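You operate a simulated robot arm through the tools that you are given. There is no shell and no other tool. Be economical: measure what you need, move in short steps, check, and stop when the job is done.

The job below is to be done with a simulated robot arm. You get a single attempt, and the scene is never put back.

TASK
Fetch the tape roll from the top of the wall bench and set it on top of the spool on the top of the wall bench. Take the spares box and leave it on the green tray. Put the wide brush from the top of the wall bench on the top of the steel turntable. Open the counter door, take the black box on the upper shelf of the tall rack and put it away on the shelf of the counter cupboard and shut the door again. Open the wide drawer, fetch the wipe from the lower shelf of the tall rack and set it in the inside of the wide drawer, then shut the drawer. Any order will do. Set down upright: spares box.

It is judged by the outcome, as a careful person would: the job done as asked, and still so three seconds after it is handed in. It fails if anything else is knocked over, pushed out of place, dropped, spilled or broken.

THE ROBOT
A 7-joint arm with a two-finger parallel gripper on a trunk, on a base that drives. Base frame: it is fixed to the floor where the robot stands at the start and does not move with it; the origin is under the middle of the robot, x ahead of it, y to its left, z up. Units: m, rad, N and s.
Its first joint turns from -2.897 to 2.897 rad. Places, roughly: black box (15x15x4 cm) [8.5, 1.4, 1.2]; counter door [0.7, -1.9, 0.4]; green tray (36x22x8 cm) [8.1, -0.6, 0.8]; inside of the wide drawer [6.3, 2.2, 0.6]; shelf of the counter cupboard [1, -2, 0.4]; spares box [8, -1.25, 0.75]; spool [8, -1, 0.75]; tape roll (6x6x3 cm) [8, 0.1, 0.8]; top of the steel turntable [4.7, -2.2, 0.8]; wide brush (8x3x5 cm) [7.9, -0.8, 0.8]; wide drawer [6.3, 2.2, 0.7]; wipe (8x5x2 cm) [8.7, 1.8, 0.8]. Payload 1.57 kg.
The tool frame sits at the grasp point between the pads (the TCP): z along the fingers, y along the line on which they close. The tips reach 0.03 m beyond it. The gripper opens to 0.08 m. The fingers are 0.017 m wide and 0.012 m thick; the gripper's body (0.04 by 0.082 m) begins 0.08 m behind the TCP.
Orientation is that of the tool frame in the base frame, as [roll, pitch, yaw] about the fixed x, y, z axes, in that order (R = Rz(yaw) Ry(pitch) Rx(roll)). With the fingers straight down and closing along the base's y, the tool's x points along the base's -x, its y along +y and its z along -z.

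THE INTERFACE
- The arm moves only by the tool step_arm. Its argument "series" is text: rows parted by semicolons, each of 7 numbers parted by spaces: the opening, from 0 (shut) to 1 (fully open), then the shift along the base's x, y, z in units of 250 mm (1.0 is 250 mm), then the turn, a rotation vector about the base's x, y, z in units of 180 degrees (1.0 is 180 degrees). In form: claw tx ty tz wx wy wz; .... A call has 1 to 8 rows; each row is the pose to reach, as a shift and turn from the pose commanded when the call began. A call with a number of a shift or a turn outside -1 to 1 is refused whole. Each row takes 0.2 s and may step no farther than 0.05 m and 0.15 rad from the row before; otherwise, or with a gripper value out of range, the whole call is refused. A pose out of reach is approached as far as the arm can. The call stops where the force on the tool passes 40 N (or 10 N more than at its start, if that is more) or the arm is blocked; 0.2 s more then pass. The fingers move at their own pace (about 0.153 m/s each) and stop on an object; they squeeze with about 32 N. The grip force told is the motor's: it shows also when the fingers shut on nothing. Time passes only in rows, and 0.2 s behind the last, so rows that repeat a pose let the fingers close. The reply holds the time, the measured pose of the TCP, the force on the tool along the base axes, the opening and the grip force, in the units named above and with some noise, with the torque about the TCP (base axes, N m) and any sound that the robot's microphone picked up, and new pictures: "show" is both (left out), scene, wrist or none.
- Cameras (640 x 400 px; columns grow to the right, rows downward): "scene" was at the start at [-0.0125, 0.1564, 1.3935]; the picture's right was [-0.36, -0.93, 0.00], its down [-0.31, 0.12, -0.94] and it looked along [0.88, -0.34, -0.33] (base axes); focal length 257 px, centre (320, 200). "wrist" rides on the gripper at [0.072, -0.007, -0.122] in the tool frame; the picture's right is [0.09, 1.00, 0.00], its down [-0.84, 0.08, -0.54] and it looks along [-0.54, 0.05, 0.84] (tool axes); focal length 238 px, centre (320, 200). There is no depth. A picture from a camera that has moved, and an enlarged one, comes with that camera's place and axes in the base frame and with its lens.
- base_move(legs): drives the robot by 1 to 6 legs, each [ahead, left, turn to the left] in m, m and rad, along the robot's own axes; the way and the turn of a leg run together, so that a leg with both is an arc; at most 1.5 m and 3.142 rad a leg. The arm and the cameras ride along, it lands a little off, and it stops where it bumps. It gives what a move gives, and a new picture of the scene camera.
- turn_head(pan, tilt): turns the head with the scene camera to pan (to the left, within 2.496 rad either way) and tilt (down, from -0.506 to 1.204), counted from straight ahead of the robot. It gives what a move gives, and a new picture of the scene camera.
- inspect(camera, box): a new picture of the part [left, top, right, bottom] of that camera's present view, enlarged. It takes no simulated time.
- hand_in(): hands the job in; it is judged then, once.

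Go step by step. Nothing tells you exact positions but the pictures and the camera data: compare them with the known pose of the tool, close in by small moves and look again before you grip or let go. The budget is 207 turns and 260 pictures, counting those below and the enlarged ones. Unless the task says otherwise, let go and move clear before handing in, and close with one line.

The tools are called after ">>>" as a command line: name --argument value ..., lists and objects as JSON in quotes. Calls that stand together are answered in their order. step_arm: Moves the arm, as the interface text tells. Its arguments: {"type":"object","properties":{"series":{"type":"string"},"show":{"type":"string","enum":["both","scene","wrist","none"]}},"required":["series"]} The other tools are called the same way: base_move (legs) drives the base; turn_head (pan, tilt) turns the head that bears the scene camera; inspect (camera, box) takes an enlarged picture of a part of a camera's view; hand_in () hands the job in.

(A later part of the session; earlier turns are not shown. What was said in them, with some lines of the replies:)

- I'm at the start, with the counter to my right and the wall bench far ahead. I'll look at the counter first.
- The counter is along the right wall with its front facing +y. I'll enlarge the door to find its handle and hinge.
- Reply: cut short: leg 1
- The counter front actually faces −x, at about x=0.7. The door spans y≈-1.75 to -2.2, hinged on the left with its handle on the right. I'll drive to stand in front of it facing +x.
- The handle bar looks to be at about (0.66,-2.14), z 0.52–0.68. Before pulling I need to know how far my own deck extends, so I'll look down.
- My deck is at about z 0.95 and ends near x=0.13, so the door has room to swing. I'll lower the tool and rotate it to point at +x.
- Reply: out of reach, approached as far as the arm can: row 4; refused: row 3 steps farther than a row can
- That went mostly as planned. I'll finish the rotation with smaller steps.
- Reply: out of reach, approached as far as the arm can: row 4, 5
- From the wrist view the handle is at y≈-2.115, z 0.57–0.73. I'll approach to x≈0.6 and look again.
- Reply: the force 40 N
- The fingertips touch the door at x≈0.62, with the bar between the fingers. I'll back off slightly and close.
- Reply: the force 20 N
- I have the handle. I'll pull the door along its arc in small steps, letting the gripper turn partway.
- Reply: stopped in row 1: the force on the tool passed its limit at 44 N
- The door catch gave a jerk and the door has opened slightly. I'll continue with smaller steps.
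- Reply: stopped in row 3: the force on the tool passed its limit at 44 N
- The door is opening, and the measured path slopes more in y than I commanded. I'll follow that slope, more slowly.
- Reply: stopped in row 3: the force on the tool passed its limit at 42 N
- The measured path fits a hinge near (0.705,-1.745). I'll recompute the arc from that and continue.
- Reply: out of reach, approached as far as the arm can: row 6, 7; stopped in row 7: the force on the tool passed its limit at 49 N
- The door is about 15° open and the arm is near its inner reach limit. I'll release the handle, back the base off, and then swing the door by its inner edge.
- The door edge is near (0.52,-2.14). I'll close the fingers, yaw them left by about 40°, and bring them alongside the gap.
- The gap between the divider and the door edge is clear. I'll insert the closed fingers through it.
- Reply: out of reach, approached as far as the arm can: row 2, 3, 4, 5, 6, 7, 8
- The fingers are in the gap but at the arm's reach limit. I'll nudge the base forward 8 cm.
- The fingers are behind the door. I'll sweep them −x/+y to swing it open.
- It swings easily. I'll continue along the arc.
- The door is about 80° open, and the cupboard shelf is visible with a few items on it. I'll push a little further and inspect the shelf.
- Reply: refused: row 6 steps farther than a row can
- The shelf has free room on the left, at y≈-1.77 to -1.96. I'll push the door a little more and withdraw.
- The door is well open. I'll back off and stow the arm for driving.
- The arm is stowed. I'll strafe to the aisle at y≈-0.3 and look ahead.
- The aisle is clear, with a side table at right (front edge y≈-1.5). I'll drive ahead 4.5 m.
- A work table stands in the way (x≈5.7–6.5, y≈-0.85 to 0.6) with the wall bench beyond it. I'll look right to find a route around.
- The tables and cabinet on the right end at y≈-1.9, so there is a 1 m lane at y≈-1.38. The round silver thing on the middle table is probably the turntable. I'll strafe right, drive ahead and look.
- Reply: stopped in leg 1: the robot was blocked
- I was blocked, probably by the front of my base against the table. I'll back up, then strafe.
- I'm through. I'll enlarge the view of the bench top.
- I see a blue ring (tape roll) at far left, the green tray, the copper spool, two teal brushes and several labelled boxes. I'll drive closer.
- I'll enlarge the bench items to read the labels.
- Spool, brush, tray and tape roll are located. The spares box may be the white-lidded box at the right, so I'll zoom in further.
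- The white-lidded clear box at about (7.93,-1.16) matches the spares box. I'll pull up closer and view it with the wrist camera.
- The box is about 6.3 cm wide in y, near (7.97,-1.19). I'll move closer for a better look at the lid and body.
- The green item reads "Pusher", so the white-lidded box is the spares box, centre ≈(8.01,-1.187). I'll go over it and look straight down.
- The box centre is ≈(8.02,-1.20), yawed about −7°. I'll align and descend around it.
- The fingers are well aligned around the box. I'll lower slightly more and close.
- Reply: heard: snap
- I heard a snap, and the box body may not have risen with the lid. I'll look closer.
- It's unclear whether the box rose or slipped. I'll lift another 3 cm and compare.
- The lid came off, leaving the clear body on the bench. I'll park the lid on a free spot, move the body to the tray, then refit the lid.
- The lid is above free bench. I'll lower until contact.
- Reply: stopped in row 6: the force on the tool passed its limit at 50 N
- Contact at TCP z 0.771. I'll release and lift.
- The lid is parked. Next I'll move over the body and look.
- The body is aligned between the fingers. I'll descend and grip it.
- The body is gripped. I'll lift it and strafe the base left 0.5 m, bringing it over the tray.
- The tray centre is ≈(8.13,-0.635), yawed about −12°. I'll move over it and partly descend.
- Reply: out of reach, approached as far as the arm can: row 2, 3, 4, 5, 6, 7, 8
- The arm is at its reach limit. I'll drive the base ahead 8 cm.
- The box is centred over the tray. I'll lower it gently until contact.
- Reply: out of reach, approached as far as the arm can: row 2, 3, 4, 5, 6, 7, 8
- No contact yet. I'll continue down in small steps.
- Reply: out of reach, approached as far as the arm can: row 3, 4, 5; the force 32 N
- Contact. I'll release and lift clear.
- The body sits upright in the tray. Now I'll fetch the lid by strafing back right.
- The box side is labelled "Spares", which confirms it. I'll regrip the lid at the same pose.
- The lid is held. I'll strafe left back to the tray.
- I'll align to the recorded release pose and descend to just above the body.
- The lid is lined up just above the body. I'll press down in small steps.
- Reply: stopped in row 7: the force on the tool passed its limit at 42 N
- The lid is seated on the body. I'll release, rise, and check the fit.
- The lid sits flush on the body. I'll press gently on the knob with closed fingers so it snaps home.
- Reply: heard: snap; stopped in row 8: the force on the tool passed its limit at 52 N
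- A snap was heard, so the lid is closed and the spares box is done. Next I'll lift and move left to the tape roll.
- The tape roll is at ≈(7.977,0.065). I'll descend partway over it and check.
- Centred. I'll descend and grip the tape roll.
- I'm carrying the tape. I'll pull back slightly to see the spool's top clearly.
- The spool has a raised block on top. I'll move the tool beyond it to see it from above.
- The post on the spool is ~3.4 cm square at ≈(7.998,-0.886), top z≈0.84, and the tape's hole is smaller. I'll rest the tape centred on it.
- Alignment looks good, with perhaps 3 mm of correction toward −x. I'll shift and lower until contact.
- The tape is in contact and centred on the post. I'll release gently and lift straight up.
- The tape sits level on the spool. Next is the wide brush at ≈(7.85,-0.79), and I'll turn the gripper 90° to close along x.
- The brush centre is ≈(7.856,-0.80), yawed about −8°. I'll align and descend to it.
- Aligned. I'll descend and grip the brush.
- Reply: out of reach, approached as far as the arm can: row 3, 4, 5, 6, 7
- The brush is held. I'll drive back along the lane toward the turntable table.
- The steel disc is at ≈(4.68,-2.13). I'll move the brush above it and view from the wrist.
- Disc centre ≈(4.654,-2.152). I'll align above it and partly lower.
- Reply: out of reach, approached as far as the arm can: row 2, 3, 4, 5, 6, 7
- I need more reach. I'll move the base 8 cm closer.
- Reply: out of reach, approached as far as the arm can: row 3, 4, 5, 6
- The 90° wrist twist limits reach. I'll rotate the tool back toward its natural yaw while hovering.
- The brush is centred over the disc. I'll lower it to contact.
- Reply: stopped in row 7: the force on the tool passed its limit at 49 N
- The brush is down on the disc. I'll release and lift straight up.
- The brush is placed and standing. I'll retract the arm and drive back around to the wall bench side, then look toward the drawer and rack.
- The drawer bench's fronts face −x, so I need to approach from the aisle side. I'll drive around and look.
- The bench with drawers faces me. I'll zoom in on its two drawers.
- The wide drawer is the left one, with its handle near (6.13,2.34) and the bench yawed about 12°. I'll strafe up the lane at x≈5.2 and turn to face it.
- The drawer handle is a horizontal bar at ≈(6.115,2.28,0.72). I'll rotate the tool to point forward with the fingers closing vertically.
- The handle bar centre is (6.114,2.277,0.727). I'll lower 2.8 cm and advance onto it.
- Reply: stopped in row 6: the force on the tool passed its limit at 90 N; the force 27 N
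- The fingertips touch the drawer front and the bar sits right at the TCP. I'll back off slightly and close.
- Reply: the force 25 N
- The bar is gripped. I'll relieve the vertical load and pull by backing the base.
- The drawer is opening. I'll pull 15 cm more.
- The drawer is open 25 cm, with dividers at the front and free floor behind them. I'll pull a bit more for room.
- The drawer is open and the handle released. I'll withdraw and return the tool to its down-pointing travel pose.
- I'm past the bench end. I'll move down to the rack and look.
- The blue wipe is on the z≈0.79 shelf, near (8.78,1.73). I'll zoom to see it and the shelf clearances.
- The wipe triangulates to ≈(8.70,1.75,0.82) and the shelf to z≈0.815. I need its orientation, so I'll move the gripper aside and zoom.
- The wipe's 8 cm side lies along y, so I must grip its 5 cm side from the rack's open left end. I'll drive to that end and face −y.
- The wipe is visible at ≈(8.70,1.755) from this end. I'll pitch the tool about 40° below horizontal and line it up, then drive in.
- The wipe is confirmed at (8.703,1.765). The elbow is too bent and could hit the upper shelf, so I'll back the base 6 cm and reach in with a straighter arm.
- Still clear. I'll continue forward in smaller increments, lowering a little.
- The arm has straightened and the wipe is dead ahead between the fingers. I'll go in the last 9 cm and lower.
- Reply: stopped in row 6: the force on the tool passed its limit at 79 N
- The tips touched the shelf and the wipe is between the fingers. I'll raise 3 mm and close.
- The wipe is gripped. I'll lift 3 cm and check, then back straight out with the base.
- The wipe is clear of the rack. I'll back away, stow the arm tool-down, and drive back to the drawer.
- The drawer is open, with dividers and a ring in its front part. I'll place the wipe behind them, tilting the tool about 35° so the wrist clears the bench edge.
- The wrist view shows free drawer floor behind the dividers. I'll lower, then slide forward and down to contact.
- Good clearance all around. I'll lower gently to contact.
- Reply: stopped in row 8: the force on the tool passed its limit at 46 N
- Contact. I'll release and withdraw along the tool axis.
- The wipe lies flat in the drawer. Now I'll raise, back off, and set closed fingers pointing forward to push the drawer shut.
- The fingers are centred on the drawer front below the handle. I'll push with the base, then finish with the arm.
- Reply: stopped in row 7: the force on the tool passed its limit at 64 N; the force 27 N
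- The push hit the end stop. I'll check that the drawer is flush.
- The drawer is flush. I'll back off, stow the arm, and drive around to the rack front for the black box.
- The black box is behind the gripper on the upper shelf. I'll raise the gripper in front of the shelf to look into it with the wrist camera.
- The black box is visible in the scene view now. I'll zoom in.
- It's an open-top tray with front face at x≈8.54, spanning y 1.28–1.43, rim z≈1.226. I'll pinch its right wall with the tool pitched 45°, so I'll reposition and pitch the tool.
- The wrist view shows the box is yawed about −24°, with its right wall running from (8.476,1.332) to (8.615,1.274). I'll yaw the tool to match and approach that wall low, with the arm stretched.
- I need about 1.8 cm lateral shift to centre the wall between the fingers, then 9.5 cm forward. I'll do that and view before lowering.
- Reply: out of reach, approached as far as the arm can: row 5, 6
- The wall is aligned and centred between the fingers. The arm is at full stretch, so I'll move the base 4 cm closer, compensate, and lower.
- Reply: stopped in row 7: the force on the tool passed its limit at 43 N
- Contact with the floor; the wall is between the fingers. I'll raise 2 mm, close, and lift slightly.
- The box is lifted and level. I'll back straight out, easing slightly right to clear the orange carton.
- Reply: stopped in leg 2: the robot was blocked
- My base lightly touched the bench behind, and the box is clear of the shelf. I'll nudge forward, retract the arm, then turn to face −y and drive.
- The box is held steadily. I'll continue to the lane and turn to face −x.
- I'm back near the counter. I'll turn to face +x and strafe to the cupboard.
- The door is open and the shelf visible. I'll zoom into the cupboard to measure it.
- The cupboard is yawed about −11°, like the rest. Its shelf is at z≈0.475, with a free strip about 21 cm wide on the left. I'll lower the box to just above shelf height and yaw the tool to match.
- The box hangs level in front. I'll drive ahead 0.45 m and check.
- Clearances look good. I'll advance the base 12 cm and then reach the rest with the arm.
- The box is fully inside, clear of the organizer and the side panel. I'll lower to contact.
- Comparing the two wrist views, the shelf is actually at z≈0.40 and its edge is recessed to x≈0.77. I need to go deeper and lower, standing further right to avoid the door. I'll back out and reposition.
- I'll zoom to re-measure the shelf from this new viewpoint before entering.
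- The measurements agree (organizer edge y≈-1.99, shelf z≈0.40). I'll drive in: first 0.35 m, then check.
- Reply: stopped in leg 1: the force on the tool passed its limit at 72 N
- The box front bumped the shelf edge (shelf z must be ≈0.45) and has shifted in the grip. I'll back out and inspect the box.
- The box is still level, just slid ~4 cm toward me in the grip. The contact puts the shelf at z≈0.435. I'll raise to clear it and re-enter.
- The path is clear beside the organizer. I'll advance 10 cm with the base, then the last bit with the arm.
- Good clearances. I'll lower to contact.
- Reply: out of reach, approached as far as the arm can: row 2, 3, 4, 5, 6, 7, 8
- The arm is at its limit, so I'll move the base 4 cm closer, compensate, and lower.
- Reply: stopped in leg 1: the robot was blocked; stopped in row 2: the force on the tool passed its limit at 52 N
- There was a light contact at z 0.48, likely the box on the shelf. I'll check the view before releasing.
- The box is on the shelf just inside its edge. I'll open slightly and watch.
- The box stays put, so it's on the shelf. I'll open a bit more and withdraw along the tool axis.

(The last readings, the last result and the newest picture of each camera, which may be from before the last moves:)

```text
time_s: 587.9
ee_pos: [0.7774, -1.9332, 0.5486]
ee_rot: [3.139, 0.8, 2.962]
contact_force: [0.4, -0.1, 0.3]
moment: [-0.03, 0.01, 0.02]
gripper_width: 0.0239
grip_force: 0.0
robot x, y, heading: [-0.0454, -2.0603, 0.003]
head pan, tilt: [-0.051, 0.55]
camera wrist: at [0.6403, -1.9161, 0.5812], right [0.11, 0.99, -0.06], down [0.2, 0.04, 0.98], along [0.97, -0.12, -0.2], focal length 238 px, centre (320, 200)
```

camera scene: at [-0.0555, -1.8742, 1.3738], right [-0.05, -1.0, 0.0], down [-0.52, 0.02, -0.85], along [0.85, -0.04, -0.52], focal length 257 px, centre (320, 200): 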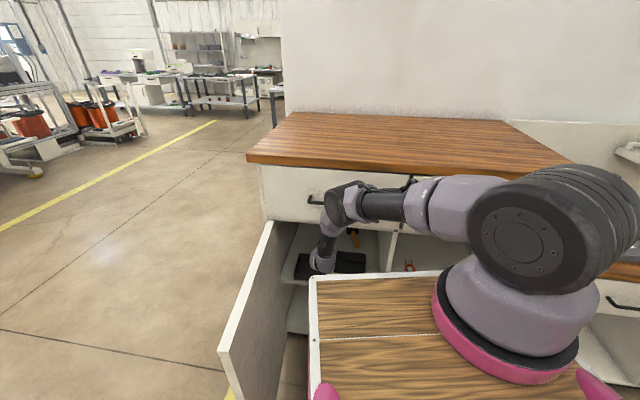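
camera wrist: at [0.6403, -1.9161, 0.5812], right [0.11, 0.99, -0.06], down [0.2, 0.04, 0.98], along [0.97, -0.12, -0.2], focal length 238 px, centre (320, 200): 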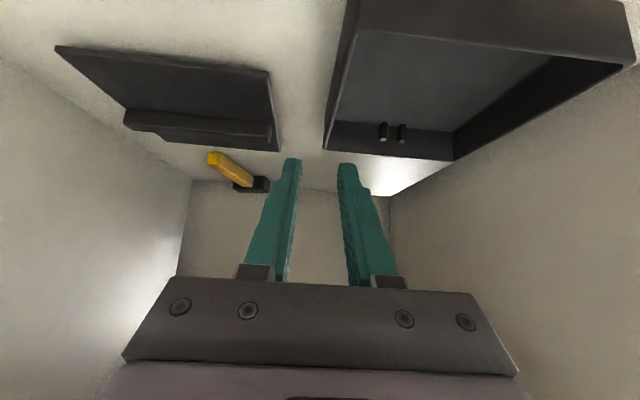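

The box rests on the shelf. I'll back out and check it from outside.

>>> base_move --legs '[[-0.35, 0, 0]]'

>>> inspect --camera "scene" --box '[250, 140, 410, 280]'

```text
time_s: 590.2
ee_pos: [0.4221, -1.9344, 0.5479]
ee_rot: [3.138, 0.799, 2.966]
contact_force: [-0.8, -0.6, 0.6]
moment: [0.01, 0.0, 0.02]
gripper_width: 0.0242
grip_force: 0.0
robot x, y, heading: [-0.401, -2.0665, 0.004]
head pan, tilt: [-0.051, 0.55]
camera scene: at [-0.4099, -1.8755, 1.3738], right [-0.05, -1.0, 0.0], down [-0.52, 0.02, -0.85], along [0.85, -0.04, -0.52], focal length 257 px, centre (320, 200)
```

scene: 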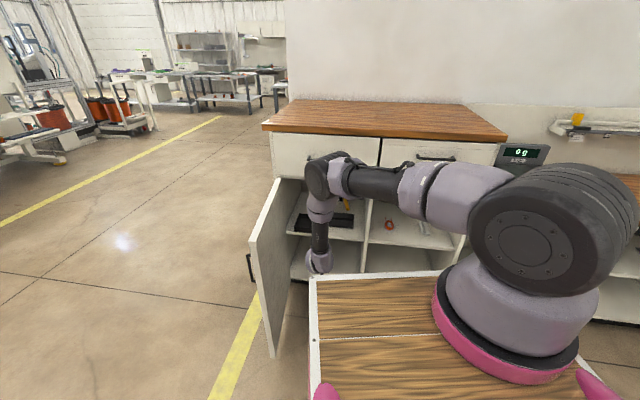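

```text
2.86 times, centred on (330, 210) of scene
camera zoom: at [-0.4099, -1.8755, 1.3738], right [-0.05, -1.0, 0.0], down [-0.52, 0.02, -0.85], along [0.85, -0.04, -0.52], focal length 734 px, centre (291, 171)
```

zoom: 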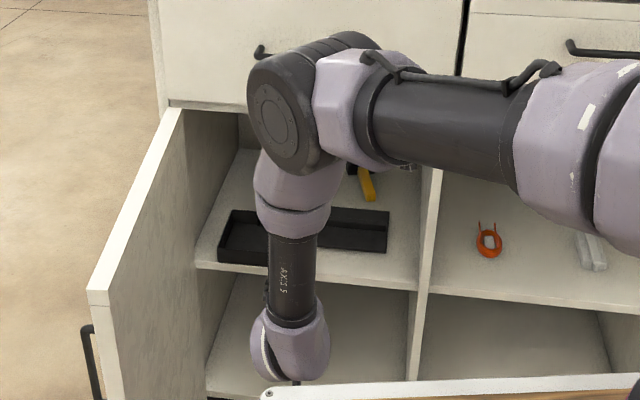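

The box sits on the shelf. Now I'll close the door: back out, go around the door's free end, and point the closed fingers forward at z≈0.78 on its outer side.

>>> base_move --legs '[[-0.4, 0, 0], [0, 0.4, 0]]'

>>> step_arm --series "0 0 0 0.1 -0.0073 -0.0403 0; 0 0 0 0.22 -0.0147 -0.0806 0; 0 0 0 0.36 -0.022 -0.1209 0; 0 0 0 0.5 -0.0293 -0.1611 0; 0 0 0 0.64 -0.0367 -0.2014 0; 0 0 0 0.78 -0.044 -0.2417 0; 0 0 0 0.92 -0.044 -0.2417 0; 0 0 0 0.92 -0.044 -0.2417 0" --show "scene"

```text
time_s: 594.8
ee_pos: [0.0197, -1.5304, 0.5487]
ee_rot: [3.138, 0.801, 2.968]
contact_force: [0.4, 0.1, 0.2]
moment: [0.01, 0.0, -0.01]
gripper_width: 0.0241
grip_force: 0.0
robot x, y, heading: [-0.806, -1.6589, 0.003]
head pan, tilt: [-0.051, 0.55]
camera scene: at [-0.8134, -1.4763, 1.3738], right [-0.04, -1.0, 0.0], down [-0.52, 0.02, -0.85], along [0.85, -0.04, -0.52], focal length 257 px, centre (320, 200)
```

scene: 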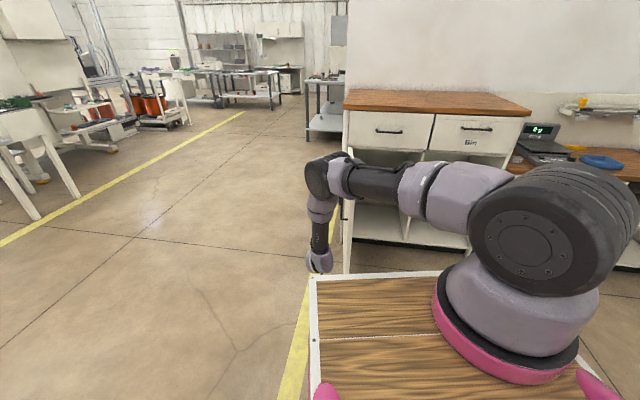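

```text
time_s: 596.6
ee_pos: [0.0195, -1.5321, 0.7792]
ee_rot: [-1.251, 1.566, -1.424]
contact_force: [-0.1, 0.2, -0.3]
moment: [0.02, 0.01, -0.02]
gripper_width: 0.0
grip_force: 20.9
robot x, y, heading: [-0.8063, -1.6597, 0.005]
head pan, tilt: [-0.051, 0.55]
camera scene: at [-0.8134, -1.4763, 1.3738], right [-0.04, -1.0, 0.0], down [-0.52, 0.02, -0.85], along [0.85, -0.04, -0.52], focal length 257 px, centre (320, 200)
```

scene: 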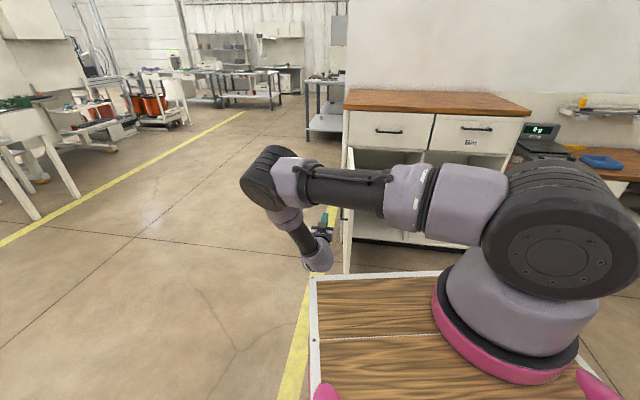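

Now I'll drive forward beside the door's outer face.

>>> base_move --legs '[[0.3, 0, 0]]'

>>> step_arm --series "0 0 -0.1 0 0 0 0; 0 0 -0.2 0 0 0 0; 0 0 -0.3 0 0 0 0; 0 0 -0.42 0 0 0 0; 0 0 -0.54 0 0 0 0; 0 0 -0.66 0 0 0 0; 0 0.01 -0.78 0 0 0 0; 0 0.03 -0.9 0 0 0 0" --show "scene"

```text
time_s: 598.7
ee_pos: [0.3204, -1.5288, 0.7778]
ee_rot: [-1.377, 1.565, -1.549]
contact_force: [-0.9, 0.6, 0.4]
moment: [0.0, 0.01, 0.0]
gripper_width: 0.0
grip_force: 21.5
robot x, y, heading: [-0.5034, -1.6598, 0.011]
head pan, tilt: [-0.051, 0.55]
camera scene: at [-0.5123, -1.4738, 1.3738], right [-0.04, -1.0, 0.0], down [-0.52, 0.02, -0.85], along [0.85, -0.04, -0.52], focal length 257 px, centre (320, 200)
```

scene: 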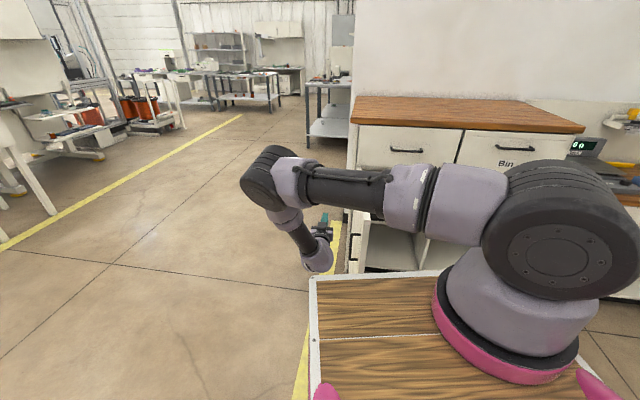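

```text
time_s: 600.5
ee_pos: [0.3284, -1.7543, 0.7778]
ee_rot: [-1.363, 1.566, -1.533]
contact_force: [-0.6, -0.7, -0.3]
moment: [-0.03, -0.01, -0.01]
gripper_width: 0.0
grip_force: 21.6
robot x, y, heading: [-0.5028, -1.6621, 0.009]
head pan, tilt: [-0.051, 0.55]
camera scene: at [-0.5125, -1.4737, 1.3738], right [-0.04, -1.0, 0.0], down [-0.52, 0.02, -0.85], along [0.85, -0.04, -0.52], focal length 257 px, centre (320, 200)
```

scene: 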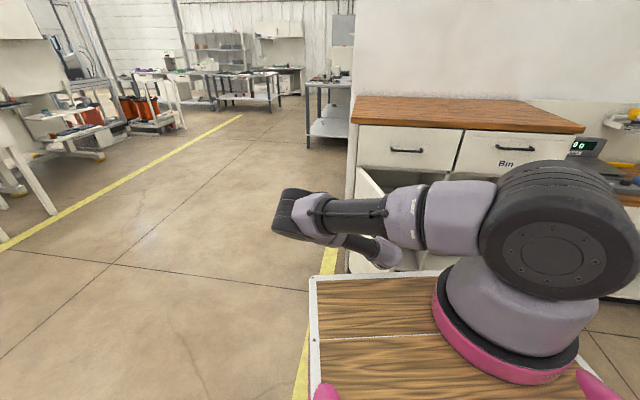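

The door is swinging closed. I'll continue along the arc.

>>> step_arm --series "0 0 -0.15 0 0 0 0; 0 0.02 -0.3 0 0 0 0; 0 0.05 -0.45 0 0 0 0; 0 0.1 -0.6 0 0 0 0; 0 0.16 -0.74 0 0 0 0; 0 0.24 -0.86 0 0 0 0; 0 0.33 -0.96 0 0 0 0; 0 0.42 -1 0 0 0 0" --show "scene"

```text
time_s: 602.3
ee_pos: [0.4333, -2.0043, 0.7792]
ee_rot: [-1.353, 1.566, -1.526]
contact_force: [-0.4, -0.1, 0.1]
moment: [0.03, 0.02, 0.03]
gripper_width: 0.0
grip_force: 20.8
robot x, y, heading: [-0.5067, -1.6584, 0.008]
head pan, tilt: [-0.051, 0.55]
camera scene: at [-0.5124, -1.4738, 1.3738], right [-0.04, -1.0, 0.0], down [-0.52, 0.02, -0.85], along [0.85, -0.04, -0.52], focal length 257 px, centre (320, 200)
```

scene: 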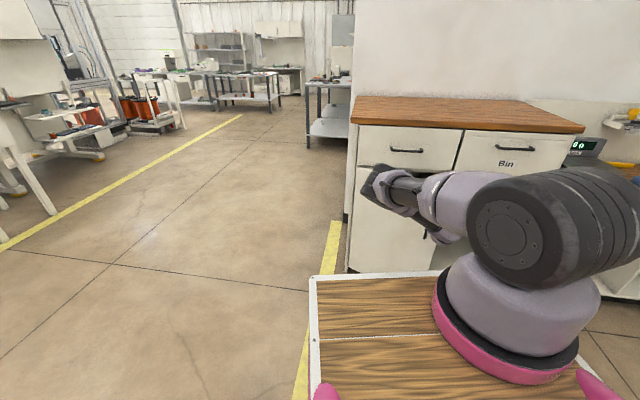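

Nearly shut. I'll push the rest of the way until it stops.

>>> step_arm --series "0 0.1 -0.06 0 0 0 0; 0 0.2 -0.12 0 0 0 0; 0 0.3 -0.18 0 0 0 0; 0 0.4 -0.22 0 0 0 0; 0 0.48 -0.25 0 0 0 0; 0 0.56 -0.27 0 0 0 0; 0 0.62 -0.28 0 0 0 0; 0 0.68 -0.29 0 0 0 0" --show "scene"

>>> inspect --camera "scene" --box '[330, 90, 480, 280]'

```text
time_s: 604.1
ee_pos: [0.5966, -2.0743, 0.7788]
ee_rot: [-1.467, 1.566, -1.637]
contact_force: [-0.5, 1.1, -0.4]
moment: [0.01, -0.01, 0.0]
gripper_width: 0.0
grip_force: 21.1
out of reach, approached as far as the arm can: row 8
robot x, y, heading: [-0.4975, -1.6626, 0.01]
head pan, tilt: [-0.051, 0.55]
camera scene: at [-0.5123, -1.4739, 1.3738], right [-0.04, -1.0, 0.0], down [-0.52, 0.02, -0.85], along [0.85, -0.04, -0.52], focal length 257 px, centre (320, 200)
```

scene: 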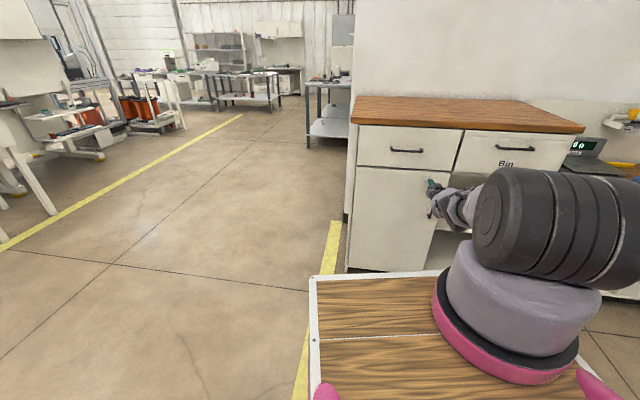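

```text
2.11 times, centred on (405, 185) of scene
camera zoom: at [-0.5123, -1.4739, 1.3738], right [-0.04, -1.0, 0.0], down [-0.52, 0.02, -0.85], along [0.85, -0.04, -0.52], focal length 541 px, centre (141, 232)
```

zoom: 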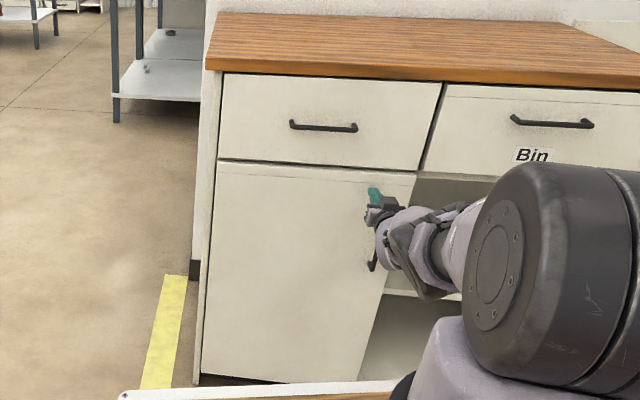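

The door is almost flush. I'll move the base closer and press it home.

>>> base_move --legs '[[0.015, -0.03, 0]]'

>>> step_arm --series "0 -0.05 0 0 0 0 0; 0 -0.1 0 0 0 0 0; 0 -0.15 0 0 0 0 0; 0 -0.2 0 0 0 0 0" --show "none"

>>> base_move --legs '[[0.1, 0, 0]]'

```text
time_s: 605.0
ee_pos: [0.6071, -2.0947, 0.7785]
ee_rot: [-1.178, 1.56, -1.345]
contact_force: [-23.5, 8.3, 11.8]
moment: [-0.17, -0.25, -0.13]
gripper_width: 0.0001
grip_force: 21.5
robot x, y, heading: [-0.4889, -1.6848, 0.008]
head pan, tilt: [-0.051, 0.55]
stopped in leg 1: the force on the tool passed its limit at 88 N (the readings are from after the stop); the commanded pose is now the measured one
camera scene: at [-0.5023, -1.4966, 1.3737], right [-0.04, -1.0, 0.0], down [-0.52, 0.02, -0.85], along [0.85, -0.04, -0.52], focal length 257 px, centre (320, 200)
```

scene: 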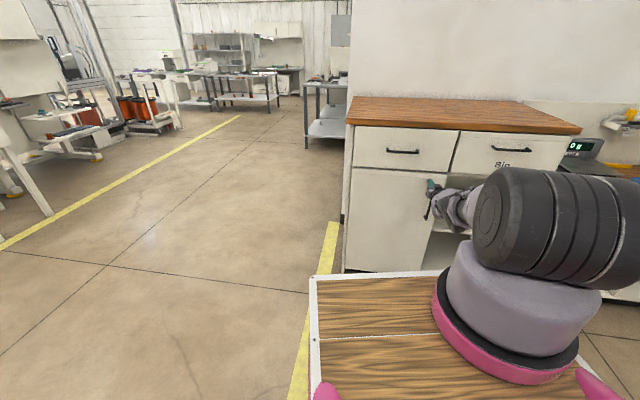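

```text
time_s: 606.0
ee_pos: [0.5581, -2.0941, 0.7778]
ee_rot: [-1.335, 1.561, -1.501]
contact_force: [-0.5, -0.7, -0.3]
moment: [-0.01, -0.02, -0.01]
gripper_width: 0.0
grip_force: 21.7
robot x, y, heading: [-0.4896, -1.683, 0.009]
head pan, tilt: [-0.051, 0.55]
```

```text
time_s: 607.0
ee_pos: [0.607, -2.0948, 0.7764]
ee_rot: [-1.285, 1.552, -1.451]
contact_force: [-50.0, 19.7, 26.9]
moment: [-0.43, -0.61, -0.19]
gripper_width: 0.0
grip_force: 21.4
robot x, y, heading: [-0.4365, -1.6795, 0.007]
head pan, tilt: [-0.051, 0.55]
stopped in leg 1: the force on the tool passed its limit at 170 N (the readings are from after the stop); the commanded pose is now the measured one
camera scene: at [-0.4488, -1.4952, 1.3736], right [-0.04, -1.0, 0.0], down [-0.52, 0.02, -0.85], along [0.85, -0.04, -0.52], focal length 257 px, centre (320, 200)
```

scene: 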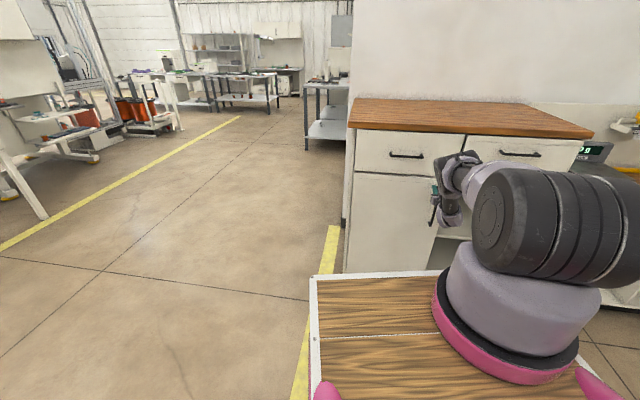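

The door hit a hard stop twice at the same place, so it's closed. I'll back away and verify.

>>> base_move --legs '[[-0.35, 0, 0]]'

>>> inspect --camera "scene" --box '[320, 80, 480, 290]'

```text
time_s: 609.2
ee_pos: [0.2548, -2.0987, 0.7723]
ee_rot: [-1.533, 1.557, -1.696]
contact_force: [0.7, -0.8, 0.1]
moment: [0.01, 0.01, -0.06]
gripper_width: 0.0
grip_force: 21.0
robot x, y, heading: [-0.7863, -1.6822, 0.004]
head pan, tilt: [-0.051, 0.55]
camera scene: at [-0.7998, -1.4993, 1.3738], right [-0.04, -1.0, 0.0], down [-0.52, 0.02, -0.85], along [0.85, -0.04, -0.52], focal length 257 px, centre (320, 200)
```

scene: 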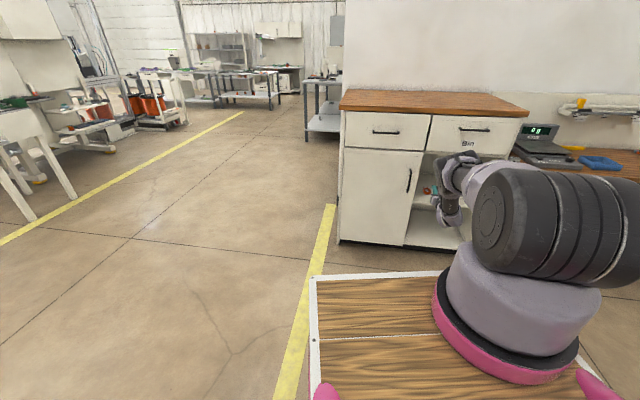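

```text
1.90 times, centred on (400, 185) of scene
camera zoom: at [-0.7998, -1.4993, 1.3738], right [-0.04, -1.0, 0.0], down [-0.52, 0.02, -0.85], along [0.85, -0.04, -0.52], focal length 490 px, centre (168, 229)
```

zoom: 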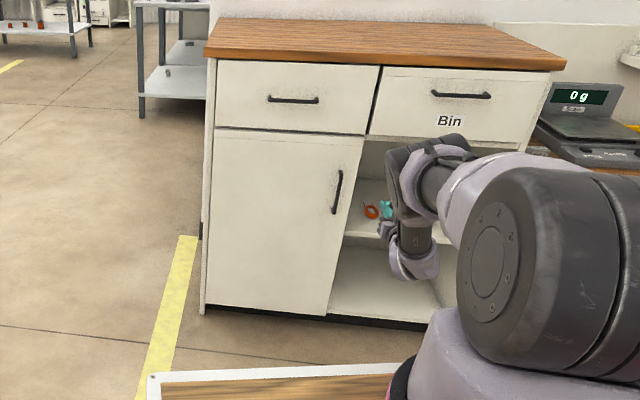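

The door is shut and flush, all five jobs are finished, and the gripper is empty and clear. I'm handing in now.

>>> hand_in

```text
The job is handed in.
```

All five jobs are done and handed in. The spares box lid came off when I first gripped it, so I moved the body to the tray and snapped the lid back on; my base also bumped benches twice, with no displacement seen.
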